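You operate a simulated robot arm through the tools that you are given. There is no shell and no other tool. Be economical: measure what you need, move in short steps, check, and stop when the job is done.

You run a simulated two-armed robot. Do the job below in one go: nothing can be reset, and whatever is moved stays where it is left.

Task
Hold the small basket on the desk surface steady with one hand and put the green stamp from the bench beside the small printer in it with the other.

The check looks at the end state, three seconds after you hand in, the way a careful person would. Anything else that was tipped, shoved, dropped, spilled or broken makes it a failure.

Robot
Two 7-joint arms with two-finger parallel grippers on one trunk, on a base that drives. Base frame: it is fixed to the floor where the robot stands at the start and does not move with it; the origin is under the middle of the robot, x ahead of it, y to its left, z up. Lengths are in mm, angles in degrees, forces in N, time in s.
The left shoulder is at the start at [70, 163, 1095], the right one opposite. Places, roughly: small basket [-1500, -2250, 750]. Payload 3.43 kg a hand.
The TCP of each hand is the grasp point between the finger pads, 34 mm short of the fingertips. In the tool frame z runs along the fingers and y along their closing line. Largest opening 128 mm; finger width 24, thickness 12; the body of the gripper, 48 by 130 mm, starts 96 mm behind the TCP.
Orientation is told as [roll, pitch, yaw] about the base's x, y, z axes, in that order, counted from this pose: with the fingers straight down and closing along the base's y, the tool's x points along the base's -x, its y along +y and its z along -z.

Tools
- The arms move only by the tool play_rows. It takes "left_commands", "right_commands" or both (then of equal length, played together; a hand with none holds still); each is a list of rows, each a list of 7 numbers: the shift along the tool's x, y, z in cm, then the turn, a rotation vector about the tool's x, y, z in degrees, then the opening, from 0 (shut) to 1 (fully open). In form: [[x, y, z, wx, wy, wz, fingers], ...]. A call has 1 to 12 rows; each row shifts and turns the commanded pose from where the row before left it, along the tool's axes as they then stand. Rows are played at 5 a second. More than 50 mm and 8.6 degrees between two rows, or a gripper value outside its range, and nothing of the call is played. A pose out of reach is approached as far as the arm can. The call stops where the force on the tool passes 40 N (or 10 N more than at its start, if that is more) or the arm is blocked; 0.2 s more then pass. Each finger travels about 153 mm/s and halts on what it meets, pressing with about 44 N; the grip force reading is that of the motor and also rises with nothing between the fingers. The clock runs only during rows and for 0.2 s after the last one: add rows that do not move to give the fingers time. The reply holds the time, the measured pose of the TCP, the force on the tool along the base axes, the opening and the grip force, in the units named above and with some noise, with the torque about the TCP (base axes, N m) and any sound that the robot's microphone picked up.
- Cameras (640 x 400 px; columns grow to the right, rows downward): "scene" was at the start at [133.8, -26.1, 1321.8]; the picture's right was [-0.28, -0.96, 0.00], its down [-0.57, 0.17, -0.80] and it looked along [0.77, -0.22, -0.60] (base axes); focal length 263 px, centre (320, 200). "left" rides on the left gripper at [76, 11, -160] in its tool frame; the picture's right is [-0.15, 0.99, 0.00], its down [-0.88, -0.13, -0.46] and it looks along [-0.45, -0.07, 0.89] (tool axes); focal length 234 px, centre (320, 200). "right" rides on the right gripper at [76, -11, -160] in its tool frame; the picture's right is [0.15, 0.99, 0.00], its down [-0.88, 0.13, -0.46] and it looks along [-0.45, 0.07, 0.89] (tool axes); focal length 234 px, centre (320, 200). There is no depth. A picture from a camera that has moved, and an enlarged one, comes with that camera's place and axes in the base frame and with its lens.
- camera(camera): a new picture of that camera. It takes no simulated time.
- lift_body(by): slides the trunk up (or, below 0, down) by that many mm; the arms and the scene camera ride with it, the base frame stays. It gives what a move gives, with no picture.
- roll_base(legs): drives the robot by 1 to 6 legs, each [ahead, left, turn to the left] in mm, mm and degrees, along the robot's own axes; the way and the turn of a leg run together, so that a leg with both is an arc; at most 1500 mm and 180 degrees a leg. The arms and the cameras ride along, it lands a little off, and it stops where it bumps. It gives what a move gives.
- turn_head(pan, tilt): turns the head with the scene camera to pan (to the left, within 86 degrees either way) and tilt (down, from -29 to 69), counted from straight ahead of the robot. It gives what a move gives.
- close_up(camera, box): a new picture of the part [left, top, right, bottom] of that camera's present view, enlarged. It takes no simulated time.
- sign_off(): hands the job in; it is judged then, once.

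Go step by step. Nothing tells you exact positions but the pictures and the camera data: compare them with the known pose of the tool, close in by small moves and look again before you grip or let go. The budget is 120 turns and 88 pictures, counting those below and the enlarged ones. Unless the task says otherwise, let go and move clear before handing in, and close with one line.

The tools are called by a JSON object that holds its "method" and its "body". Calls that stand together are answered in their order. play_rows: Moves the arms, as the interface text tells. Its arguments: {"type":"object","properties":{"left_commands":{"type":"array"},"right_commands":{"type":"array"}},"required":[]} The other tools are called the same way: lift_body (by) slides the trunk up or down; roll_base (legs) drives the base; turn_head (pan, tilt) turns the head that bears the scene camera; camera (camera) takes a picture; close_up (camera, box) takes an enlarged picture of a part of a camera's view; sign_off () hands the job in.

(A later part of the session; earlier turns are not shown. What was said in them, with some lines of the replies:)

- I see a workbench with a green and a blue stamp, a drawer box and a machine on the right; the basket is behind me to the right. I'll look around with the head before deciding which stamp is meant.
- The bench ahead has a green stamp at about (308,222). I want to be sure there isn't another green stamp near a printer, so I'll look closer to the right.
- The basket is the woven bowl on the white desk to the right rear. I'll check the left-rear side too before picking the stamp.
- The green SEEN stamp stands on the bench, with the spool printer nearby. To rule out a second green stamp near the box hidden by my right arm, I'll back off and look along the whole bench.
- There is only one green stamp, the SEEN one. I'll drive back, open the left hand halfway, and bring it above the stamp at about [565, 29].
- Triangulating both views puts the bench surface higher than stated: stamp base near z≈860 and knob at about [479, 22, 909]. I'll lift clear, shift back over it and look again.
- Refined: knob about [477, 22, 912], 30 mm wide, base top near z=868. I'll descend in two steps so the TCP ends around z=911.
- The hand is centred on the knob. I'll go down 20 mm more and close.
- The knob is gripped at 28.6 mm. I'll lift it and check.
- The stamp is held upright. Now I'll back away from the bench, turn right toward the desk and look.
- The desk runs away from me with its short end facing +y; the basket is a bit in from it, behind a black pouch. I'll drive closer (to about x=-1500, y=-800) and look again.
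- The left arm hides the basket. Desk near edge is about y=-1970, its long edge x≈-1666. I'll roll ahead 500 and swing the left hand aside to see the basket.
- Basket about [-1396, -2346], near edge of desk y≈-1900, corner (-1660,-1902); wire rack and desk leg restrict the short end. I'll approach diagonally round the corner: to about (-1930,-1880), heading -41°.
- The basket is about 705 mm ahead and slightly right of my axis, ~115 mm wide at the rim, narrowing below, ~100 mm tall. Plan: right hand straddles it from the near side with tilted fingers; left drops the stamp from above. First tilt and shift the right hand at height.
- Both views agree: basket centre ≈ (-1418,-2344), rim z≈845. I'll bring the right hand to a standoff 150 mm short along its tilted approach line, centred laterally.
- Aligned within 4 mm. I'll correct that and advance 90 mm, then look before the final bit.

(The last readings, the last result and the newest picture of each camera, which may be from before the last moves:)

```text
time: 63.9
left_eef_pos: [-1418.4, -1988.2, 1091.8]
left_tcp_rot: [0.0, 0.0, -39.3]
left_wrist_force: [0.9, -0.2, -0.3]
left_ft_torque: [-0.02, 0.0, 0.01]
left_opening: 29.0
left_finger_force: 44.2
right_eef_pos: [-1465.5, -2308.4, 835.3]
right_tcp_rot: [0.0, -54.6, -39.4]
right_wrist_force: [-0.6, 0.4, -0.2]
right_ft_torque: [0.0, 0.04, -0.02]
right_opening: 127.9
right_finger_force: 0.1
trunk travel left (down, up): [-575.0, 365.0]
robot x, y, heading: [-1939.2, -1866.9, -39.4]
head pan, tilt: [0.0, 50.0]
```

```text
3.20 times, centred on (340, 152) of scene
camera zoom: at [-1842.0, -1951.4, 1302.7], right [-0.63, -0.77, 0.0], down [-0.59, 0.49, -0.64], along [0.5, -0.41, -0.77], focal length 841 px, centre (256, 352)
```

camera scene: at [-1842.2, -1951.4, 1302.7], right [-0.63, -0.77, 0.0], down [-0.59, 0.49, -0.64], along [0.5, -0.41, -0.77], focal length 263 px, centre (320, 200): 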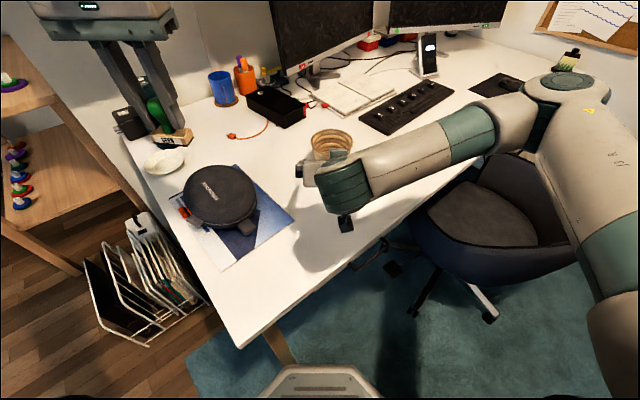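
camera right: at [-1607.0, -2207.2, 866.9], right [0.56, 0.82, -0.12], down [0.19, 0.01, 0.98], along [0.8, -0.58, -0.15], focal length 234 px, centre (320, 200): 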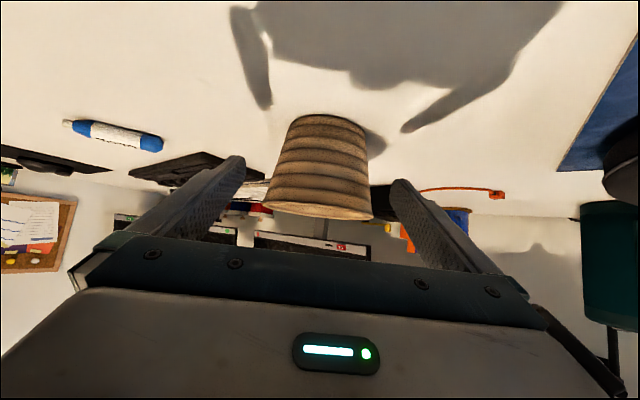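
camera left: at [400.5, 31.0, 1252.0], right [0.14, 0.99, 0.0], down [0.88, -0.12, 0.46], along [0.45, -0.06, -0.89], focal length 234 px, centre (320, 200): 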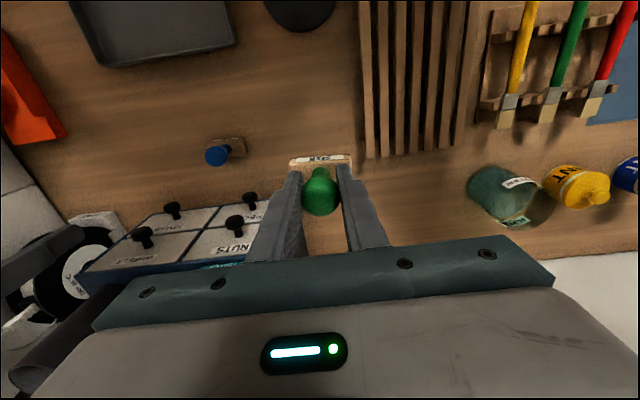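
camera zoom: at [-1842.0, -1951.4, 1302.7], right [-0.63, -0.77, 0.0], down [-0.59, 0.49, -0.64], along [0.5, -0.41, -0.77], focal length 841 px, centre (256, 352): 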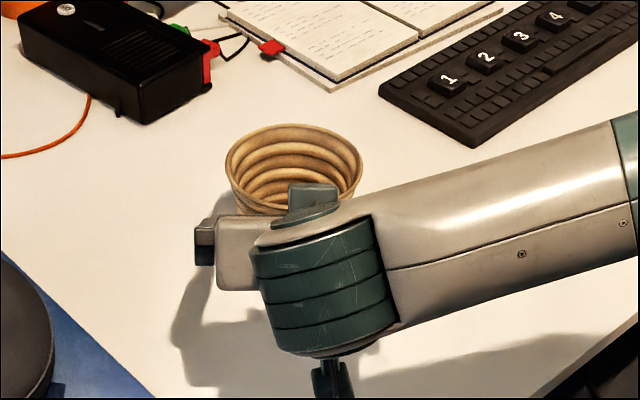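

Centred. Advance the last 60 mm.

{"method": "play_rows", "body": {"right_commands": [[0, 0, 2, 0, 0, 0, 1], [0, 0, 2, 0, 0, 0, 1], [0, 0, 1.8, 0, 0, 0, 1], [0, 0, 0, 0, 0, 0, 1]]}}

{"method": "camera", "body": {"camera": "right"}}

{"method": "close_up", "body": {"camera": "scene", "box": [240, 90, 440, 215]}}

```text
time: 64.8
left_eef_pos: [-1418.3, -1990.1, 1093.4]
left_tcp_rot: [0.0, -0.2, -39.3]
left_wrist_force: [-0.1, 0.0, -0.1]
left_ft_torque: [0.02, 0.01, 0.02]
left_opening: 29.0
left_finger_force: 44.0
right_eef_pos: [-1427.7, -2337.7, 803.5]
right_tcp_rot: [0.0, -54.6, -39.5]
right_wrist_force: [0.1, -0.8, 1.4]
right_ft_torque: [-0.01, -0.01, 0.04]
right_opening: 128.1
right_finger_force: 0.0
trunk travel left (down, up): [-575.0, 365.0]
robot x, y, heading: [-1935.9, -1871.6, -39.6]
head pan, tilt: [0.0, 50.0]
```

```text
54 pictures are left
camera right: at [-1570.5, -2237.3, 833.1], right [0.56, 0.82, -0.12], down [0.19, 0.01, 0.98], along [0.8, -0.58, -0.15], focal length 234 px, centre (320, 200)
```

right: 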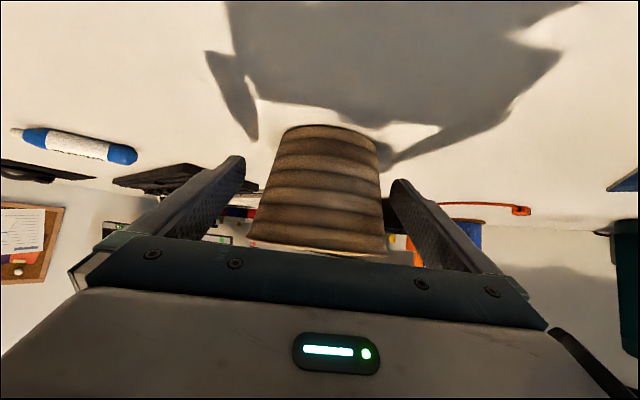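

```text
3.20 times, centred on (340, 152) of scene
camera zoom: at [-1841.9, -1951.6, 1302.7], right [-0.63, -0.77, 0.0], down [-0.59, 0.49, -0.64], along [0.5, -0.41, -0.77], focal length 841 px, centre (256, 352)
```

zoom: 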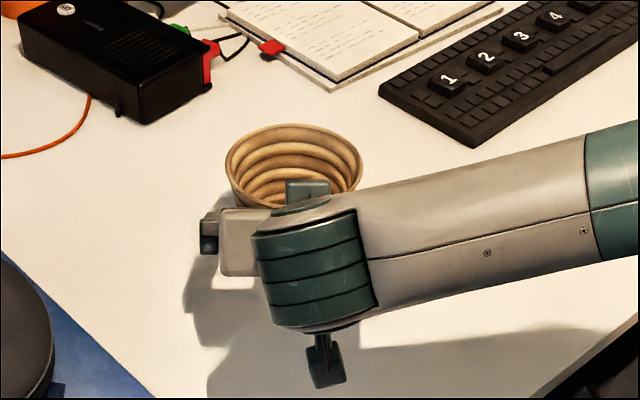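

The fingers straddle the basket without touching. I'll close slowly and watch the grip reading.

{"method": "play_rows", "body": {"right_commands": [[0, 0, 0, 0, 0, 0, 0.92], [0, 0, 0, 0, 0, 0, 0.87], [0, 0, 0, 0, 0, 0, 0.84], [0, 0, 0, 0, 0, 0, 0.82], [0, 0, 0, 0, 0, 0, 0.82]]}}

{"method": "camera", "body": {"camera": "right"}}

```text
time: 66.0
left_eef_pos: [-1418.7, -1988.3, 1092.5]
left_tcp_rot: [0.0, -0.1, -39.4]
left_wrist_force: [-0.7, -0.1, -0.5]
left_ft_torque: [0.0, 0.0, -0.02]
left_opening: 28.8
left_finger_force: 44.3
right_eef_pos: [-1427.9, -2338.2, 803.4]
right_tcp_rot: [0.1, -54.6, -39.5]
right_wrist_force: [0.5, 0.2, 0.8]
right_ft_torque: [0.0, -0.02, 0.01]
right_opening: 104.9
right_finger_force: 0.2
trunk travel left (down, up): [-575.0, 365.0]
robot x, y, heading: [-1943.5, -1870.1, -39.5]
head pan, tilt: [0.0, 50.0]
```

```text
52 pictures are left
camera right: at [-1570.4, -2237.3, 833.2], right [0.56, 0.82, -0.12], down [0.19, 0.01, 0.98], along [0.8, -0.58, -0.15], focal length 234 px, centre (320, 200)
```

right: 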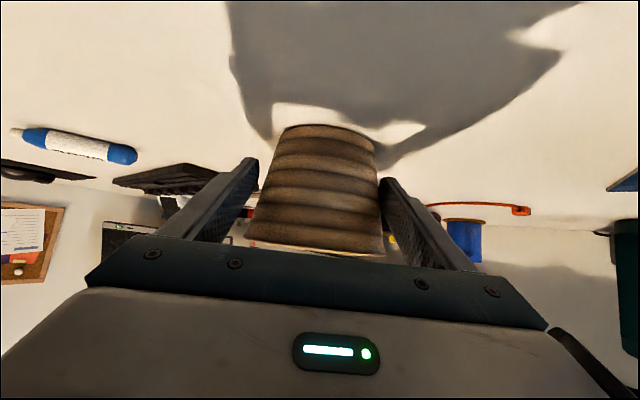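

Small even gaps remain; I'll close further in small steps.

{"method": "play_rows", "body": {"right_commands": [[0, 0, 0, 0, 0, 0, 0.81], [0, 0, 0, 0, 0, 0, 0.8], [0, 0, 0, 0, 0, 0, 0.79], [0, 0, 0, 0, 0, 0, 0.78], [0, 0, 0, 0, 0, 0, 0.77], [0, 0, 0, 0, 0, 0, 0.77]]}}

{"method": "camera", "body": {"camera": "right"}}

```text
time: 67.5
left_eef_pos: [-1419.8, -1989.2, 1092.4]
left_tcp_rot: [0.0, -0.1, -39.2]
left_wrist_force: [-0.4, -0.1, -1.3]
left_ft_torque: [0.01, 0.03, -0.02]
left_opening: 28.8
left_finger_force: 44.0
right_eef_pos: [-1428.5, -2337.5, 802.6]
right_tcp_rot: [0.0, -54.6, -39.5]
right_wrist_force: [0.5, -0.2, 0.9]
right_ft_torque: [0.02, 0.02, 0.0]
right_opening: 103.0
right_finger_force: 43.9
trunk travel left (down, up): [-575.0, 365.0]
robot x, y, heading: [-1942.8, -1870.9, -39.5]
head pan, tilt: [0.0, 50.0]
```

```text
51 pictures are left
camera right: at [-1570.4, -2237.2, 833.2], right [0.56, 0.82, -0.12], down [0.19, 0.01, 0.98], along [0.8, -0.58, -0.15], focal length 234 px, centre (320, 200)
```

right: 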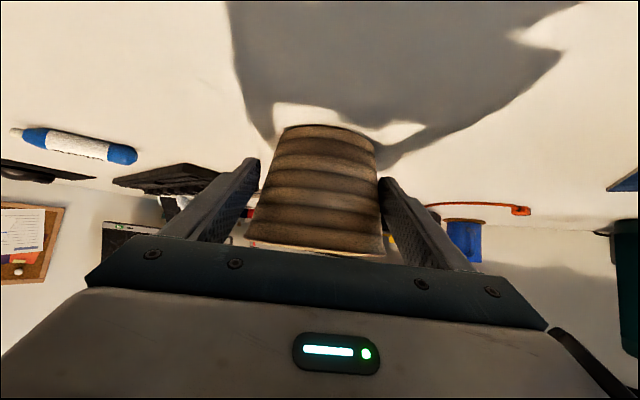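

Basket is held (103 mm, contact). Now the left hand with the stamp goes ahead and then across, staying high, to above the basket.

{"method": "play_rows", "body": {"left_commands": [[-4.4, 0, 0, 0, 0, 0, 0.05], [-4.4, 0, 0, 0, 0, 0, 0.05], [-4.4, 0, 0, 0, 0, 0, 0.05], [-4.4, 0, 0, 0, 0, 0, 0.05], [-4.4, 0, 0, 0, 0, 0, 0.05], [0, -4.58, 0, 0, 0, 0, 0.05], [0, -4.58, 0, 0, 0, 0, 0.05], [0, -4.58, 0, 0, 0, 0, 0.05], [0, -4.58, 0, 0, 0, 0, 0.05]]}}

{"method": "camera", "body": {"camera": "scene"}}

{"method": "camera", "body": {"camera": "left"}}

```text
time: 69.5
left_eef_pos: [-1364.4, -2271.9, 1094.5]
left_tcp_rot: [0.0, -0.1, -39.2]
left_wrist_force: [-0.6, -1.4, -0.9]
left_ft_torque: [-0.02, -0.01, -0.01]
left_opening: 28.7
left_finger_force: 44.4
right_eef_pos: [-1429.2, -2338.6, 801.7]
right_tcp_rot: [0.2, -54.5, -39.6]
right_wrist_force: [-0.3, -0.8, -0.7]
right_ft_torque: [0.05, 0.04, -0.01]
right_opening: 102.4
right_finger_force: 43.4
trunk travel left (down, up): [-575.0, 365.0]
robot x, y, heading: [-1942.5, -1867.8, -39.4]
head pan, tilt: [0.0, 50.0]
```

```text
50 pictures are left
camera scene: at [-1843.0, -1953.6, 1302.6], right [-0.63, -0.77, 0.0], down [-0.59, 0.49, -0.64], along [0.5, -0.41, -0.77], focal length 263 px, centre (320, 200)
```

scene: 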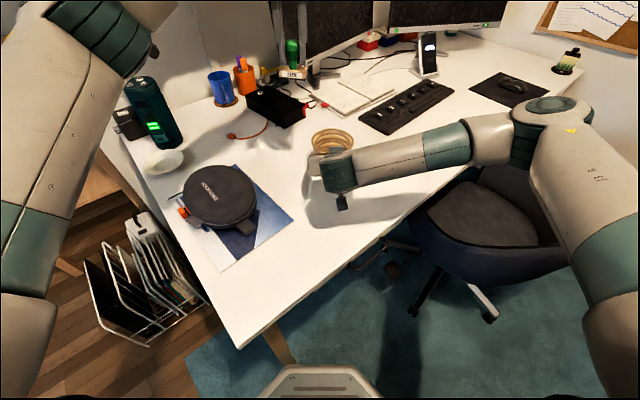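

```text
49 pictures are left
camera left: at [-1416.4, -2216.9, 1254.0], right [0.74, 0.67, 0.0], down [0.6, -0.66, 0.46], along [0.31, -0.34, -0.89], focal length 234 px, centre (320, 200)
```

left: 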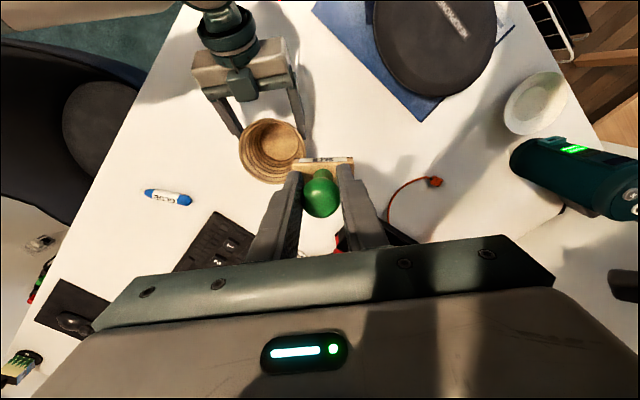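

The rim centre from this view is about (-1408,-2352). I'll shift over it, lower to z≈1000 and recheck.

{"method": "play_rows", "body": {"left_commands": [[-0.6, -3, 0, 0, 0, 0, 0.05], [-0.6, -3, 0, 0, 0, 0, 0.05], [-0.5, -3, 0, 0, 0, 0, 0.05], [0, 0, 4, 0, 0, 0, 0.05], [0, 0, 4, 0, 0, 0, 0.05], [0, 0, 0, 0, 0, 0, 0.05]]}}

{"method": "camera", "body": {"camera": "left"}}

{"method": "close_up", "body": {"camera": "scene", "box": [230, 60, 438, 190]}}

```text
time: 70.8
left_eef_pos: [-1407.5, -2350.7, 1013.8]
left_tcp_rot: [0.0, -0.1, -39.3]
left_wrist_force: [0.1, -0.3, -1.0]
left_ft_torque: [0.0, 0.04, 0.01]
left_opening: 28.6
left_finger_force: 44.0
right_eef_pos: [-1429.9, -2337.7, 802.4]
right_tcp_rot: [0.0, -54.5, -39.4]
right_wrist_force: [-0.6, -0.7, 0.8]
right_ft_torque: [0.04, 0.04, -0.02]
right_opening: 102.2
right_finger_force: 44.0
trunk travel left (down, up): [-575.0, 365.0]
robot x, y, heading: [-1940.4, -1870.2, -39.3]
head pan, tilt: [0.0, 50.0]
```

```text
48 pictures are left
camera left: at [-1459.2, -2295.5, 1173.2], right [0.74, 0.67, 0.0], down [0.6, -0.66, 0.46], along [0.31, -0.34, -0.89], focal length 234 px, centre (320, 200)
```

left: 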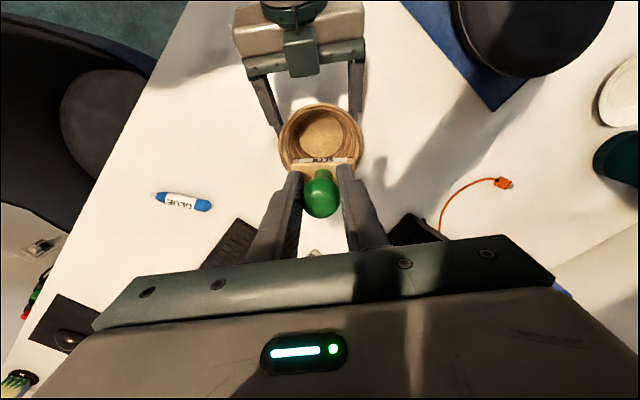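

```text
3.08 times, centred on (334, 125) of scene
camera zoom: at [-1841.8, -1951.7, 1302.7], right [-0.63, -0.77, 0.0], down [-0.59, 0.49, -0.64], along [0.5, -0.41, -0.77], focal length 809 px, centre (277, 431)
```

zoom: 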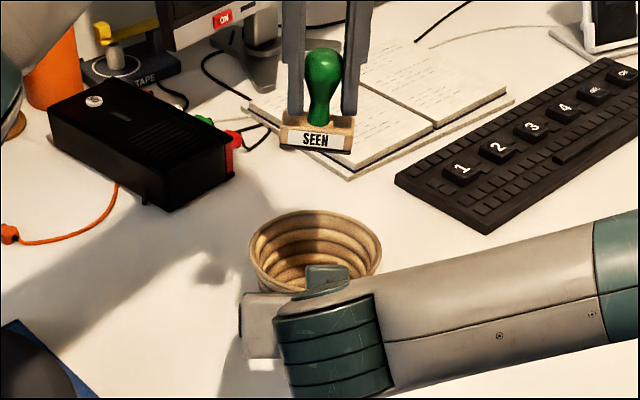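

The stamp is centred over the basket to within a few mm. I'll lower it 150 mm with force watch, and check.

{"method": "play_rows", "body": {"left_commands": [[-0.3, 0, 4, 0, 0, 0, 0.05], [0, 0, 4, 0, 0, 0, 0.05], [0, 0, 3.5, 0, 0, 0, 0.05], [0, 0, 3, 0, 0, 0, 0.05], [0, 0, 0, 0, 0, 0, 0.05]]}}

{"method": "camera", "body": {"camera": "left"}}

{"method": "close_up", "body": {"camera": "scene", "box": [230, 60, 438, 190]}}

```text
time: 72.0
left_eef_pos: [-1405.3, -2352.2, 866.5]
left_tcp_rot: [-0.1, -0.2, -39.3]
left_wrist_force: [-0.5, -1.2, -0.6]
left_ft_torque: [-0.02, 0.0, 0.0]
left_opening: 29.0
left_finger_force: 44.1
right_eef_pos: [-1429.1, -2337.7, 802.7]
right_tcp_rot: [-0.1, -54.7, -39.4]
right_wrist_force: [0.6, -1.0, 0.9]
right_ft_torque: [-0.02, 0.03, -0.01]
right_opening: 101.9
right_finger_force: 44.2
trunk travel left (down, up): [-575.0, 365.0]
robot x, y, heading: [-1942.8, -1868.3, -39.4]
head pan, tilt: [0.0, 50.0]
```

```text
46 pictures are left
camera left: at [-1457.9, -2297.2, 1026.0], right [0.74, 0.67, 0.0], down [0.6, -0.66, 0.46], along [0.31, -0.34, -0.89], focal length 234 px, centre (320, 200)
```

left: 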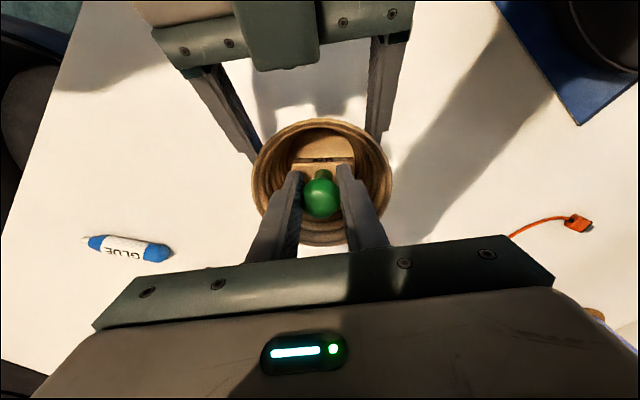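

```text
3.08 times, centred on (334, 125) of scene
camera zoom: at [-1841.9, -1951.9, 1302.7], right [-0.63, -0.77, 0.0], down [-0.59, 0.49, -0.64], along [0.5, -0.41, -0.77], focal length 809 px, centre (277, 431)
```

zoom: 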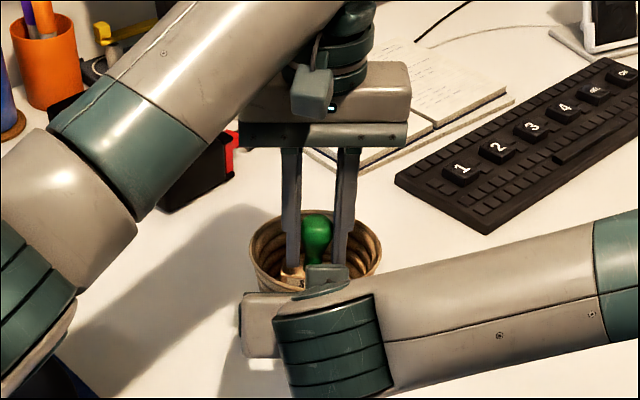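

The stamp is inside the rim. I'll lower it gently toward the bottom.

{"method": "play_rows", "body": {"left_commands": [[0, 0, 1.5, 0, 0, 0, 0.05], [0, 0, 1, 0, 0, 0, 0.05], [0, 0, 0.7, 0, 0, 0, 0.05], [0, 0, 0.5, 0, 0, 0, 0.05], [0, 0, 0, 0, 0, 0, 0.05]]}}

{"method": "camera", "body": {"camera": "left"}}

```text
time: 73.2
left_eef_pos: [-1406.2, -2352.8, 830.6]
left_tcp_rot: [0.1, 0.0, -39.3]
left_wrist_force: [0.5, -0.5, -0.1]
left_ft_torque: [0.0, -0.04, 0.04]
left_opening: 28.8
left_finger_force: 43.7
right_eef_pos: [-1428.6, -2339.8, 801.7]
right_tcp_rot: [0.0, -54.6, -39.5]
right_wrist_force: [0.6, 0.6, -0.3]
right_ft_torque: [0.04, 0.03, 0.04]
right_opening: 101.8
right_finger_force: 44.2
trunk travel left (down, up): [-575.0, 365.0]
robot x, y, heading: [-1943.6, -1869.4, -39.5]
head pan, tilt: [0.0, 50.0]
```

```text
44 pictures are left
camera left: at [-1457.5, -2297.4, 990.1], right [0.74, 0.67, 0.0], down [0.6, -0.66, 0.46], along [0.31, -0.34, -0.89], focal length 234 px, centre (320, 200)
```

left: 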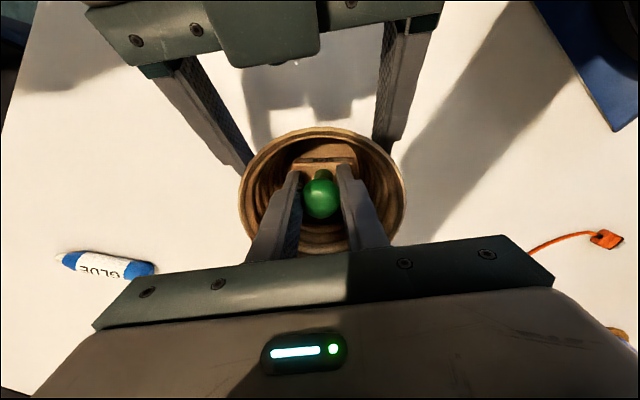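

No contact yet; the stamp bottom is near z≈770. I'll creep further until it touches.

{"method": "play_rows", "body": {"left_commands": [[0, 0, 0.3, 0, 0, 0, 0.05], [0, 0, 0.3, 0, 0, 0, 0.05], [0, 0, 0.2, 0, 0, 0, 0.05], [0, 0, 0, 0, 0, 0, 0.05]]}}

```text
time: 74.2
left_eef_pos: [-1405.9, -2353.5, 823.3]
left_tcp_rot: [0.0, 0.0, -39.3]
left_wrist_force: [0.1, -0.4, 0.1]
left_ft_torque: [0.01, -0.04, 0.0]
left_opening: 29.0
left_finger_force: 44.2
right_eef_pos: [-1429.7, -2338.4, 803.1]
right_tcp_rot: [0.0, -54.6, -39.4]
right_wrist_force: [-0.6, -0.1, 0.9]
right_ft_torque: [0.07, 0.05, -0.01]
right_opening: 102.2
right_finger_force: 44.0
trunk travel left (down, up): [-575.0, 365.0]
robot x, y, heading: [-1940.9, -1867.6, -39.5]
head pan, tilt: [0.0, 50.0]
```

It is within a few mm of the floor of the basket. I'll open slightly, then rise straight out.

{"method": "play_rows", "body": {"left_commands": [[0, 0, 0.2, 0, 0, 0, 0.05], [0, 0, 0, 0, 0, 0, 0.3], [0, 0, 0, 0, 0, 0, 0.36], [0, 0, 0, 0, 0, 0, 0.36], [0, 0, -2, 0, 0, 0, 0.36], [0, 0, -3, 0, 0, 0, 0.36], [0, 0, -4, 0, 0, 0, 0.36], [0, 0, -4, 0, 0, 0, 0.36], [0, 0, -4, 0, 0, 0, 0.36]]}}

{"method": "camera", "body": {"camera": "left"}}

{"method": "close_up", "body": {"camera": "scene", "box": [230, 60, 438, 190]}}

```text
time: 76.2
left_eef_pos: [-1408.5, -2351.9, 991.7]
left_tcp_rot: [0.0, 0.0, -39.4]
left_wrist_force: [-0.4, 0.7, 0.8]
left_ft_torque: [-0.01, -0.03, 0.01]
left_opening: 46.1
left_finger_force: 0.1
right_eef_pos: [-1429.2, -2337.8, 802.4]
right_tcp_rot: [0.1, -54.6, -39.5]
right_wrist_force: [0.6, 0.6, 0.6]
right_ft_torque: [-0.02, 0.06, 0.0]
right_opening: 101.4
right_finger_force: 43.3
trunk travel left (down, up): [-575.0, 365.0]
robot x, y, heading: [-1941.2, -1871.1, -39.3]
head pan, tilt: [0.0, 50.0]
```

```text
43 pictures are left
camera left: at [-1459.9, -2296.2, 1150.7], right [0.74, 0.67, 0.0], down [0.6, -0.66, 0.46], along [0.31, -0.34, -0.89], focal length 234 px, centre (320, 200)
```

left: 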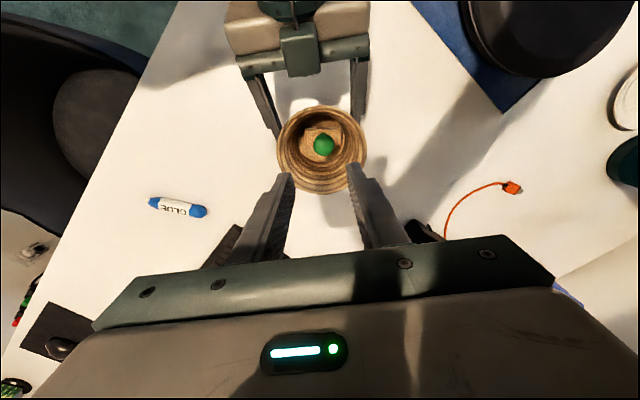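

```text
3.08 times, centred on (334, 125) of scene
camera zoom: at [-1842.5, -1951.4, 1302.7], right [-0.63, -0.77, 0.0], down [-0.59, 0.49, -0.64], along [0.5, -0.41, -0.77], focal length 809 px, centre (277, 431)
```

zoom: 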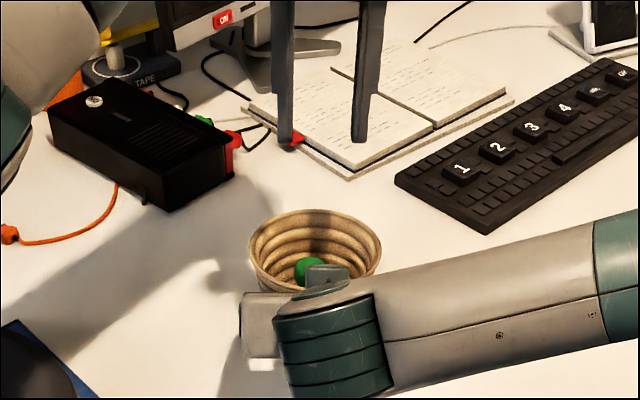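

The stamp stands in the basket. I'll raise the left hand away, then open the right hand and back it out along its approach line.

{"method": "play_rows", "body": {"left_commands": [[0, 0, -4.5, 0, 0, 0, 0.36], [0, 0, -4.5, 0, 0, 0, 0.36], [0, 4.5, 0, 0, 0, 0, 0.36], [0, 4.5, 0, 0, 0, 0, 0.36], [0, 4.5, 0, 0, 0, 0, 0.36], [0, 4.5, 0, 0, 0, 0, 0.36], [2.5, 3.5, 0, 0, 0, 0, 0.36]]}}

{"method": "play_rows", "body": {"right_commands": [[0, 0, 0, 0, 0, 0, 0.82], [0, 0, 0, 0, 0, 0, 0.9], [0, 0, 0, 0, 0, 0, 1], [0, 0, 0, 0, 0, 0, 1], [0, 0, -2, 0, 0, 0, 1], [0, 0, -3, 0, 0, 0, 1], [0, 0, -4, 0, 0, 0, 1], [0, 0, -4, 0, 0, 0, 1], [-2, 0, -3, 0, 0, 0, 1], [-2, 0, -2, 0, 0, 0, 1]]}}

{"method": "camera", "body": {"camera": "right"}}

{"method": "camera", "body": {"camera": "scene"}}

```text
time: 77.8
left_eef_pos: [-1289.1, -2167.0, 1081.2]
left_tcp_rot: [-0.1, -0.1, -39.4]
left_wrist_force: [-0.1, 1.1, 1.0]
left_ft_torque: [-0.06, 0.03, -0.03]
left_opening: 46.0
left_finger_force: 0.0
right_eef_pos: [-1428.0, -2337.3, 803.4]
right_tcp_rot: [0.0, -54.5, -39.3]
right_wrist_force: [0.1, 0.5, -0.9]
right_ft_torque: [0.03, 0.07, -0.03]
right_opening: 101.6
right_finger_force: 44.3
trunk travel left (down, up): [-575.0, 365.0]
robot x, y, heading: [-1940.1, -1866.7, -39.7]
head pan, tilt: [0.0, 50.0]
```

```text
time: 80.0
left_eef_pos: [-1289.2, -2168.1, 1081.6]
left_tcp_rot: [-0.1, -0.1, -39.4]
left_wrist_force: [-0.5, -0.1, 0.0]
left_ft_torque: [-0.02, -0.02, 0.03]
left_opening: 46.3
left_finger_force: 0.0
right_eef_pos: [-1524.0, -2259.3, 940.6]
right_tcp_rot: [0.0, -54.6, -39.4]
right_wrist_force: [0.6, -0.2, 0.5]
right_ft_torque: [0.02, -0.02, -0.03]
right_opening: 127.9
right_finger_force: 0.0
trunk travel left (down, up): [-575.0, 365.0]
robot x, y, heading: [-1938.9, -1872.3, -39.4]
head pan, tilt: [0.0, 50.0]
```

```text
41 pictures are left
camera right: at [-1666.9, -2158.3, 970.4], right [0.56, 0.82, -0.12], down [0.19, 0.01, 0.98], along [0.8, -0.58, -0.15], focal length 234 px, centre (320, 200)
```

right: 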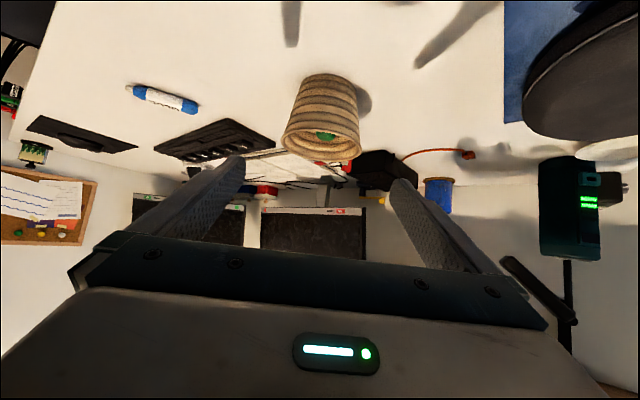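

```text
40 pictures are left
camera scene: at [-1842.1, -1951.3, 1302.7], right [-0.63, -0.77, 0.0], down [-0.59, 0.49, -0.64], along [0.5, -0.41, -0.77], focal length 263 px, centre (320, 200)
```

scene: 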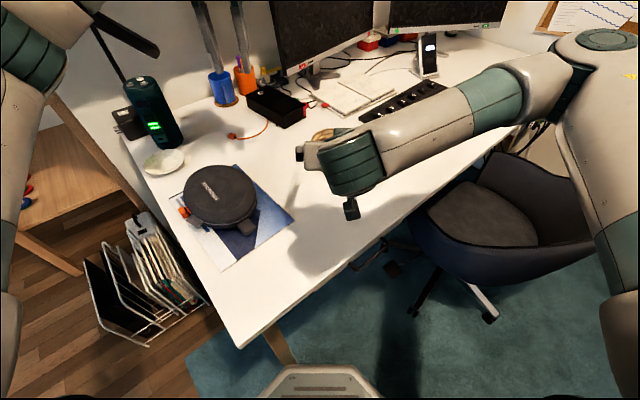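

The basket stands upright where it was, with the green stamp inside; both hands are open and clear, and nothing else has moved. Handing in.

{"method": "sign_off", "body": {}}

```text
The job is handed in.
```

The green "SEEN" stamp from the bench is standing in the small basket on the desk. The right hand held the basket steady while the left lowered the stamp in, and both hands are now open and clear. In the last pictures nothing else on the desk looked disturbed.
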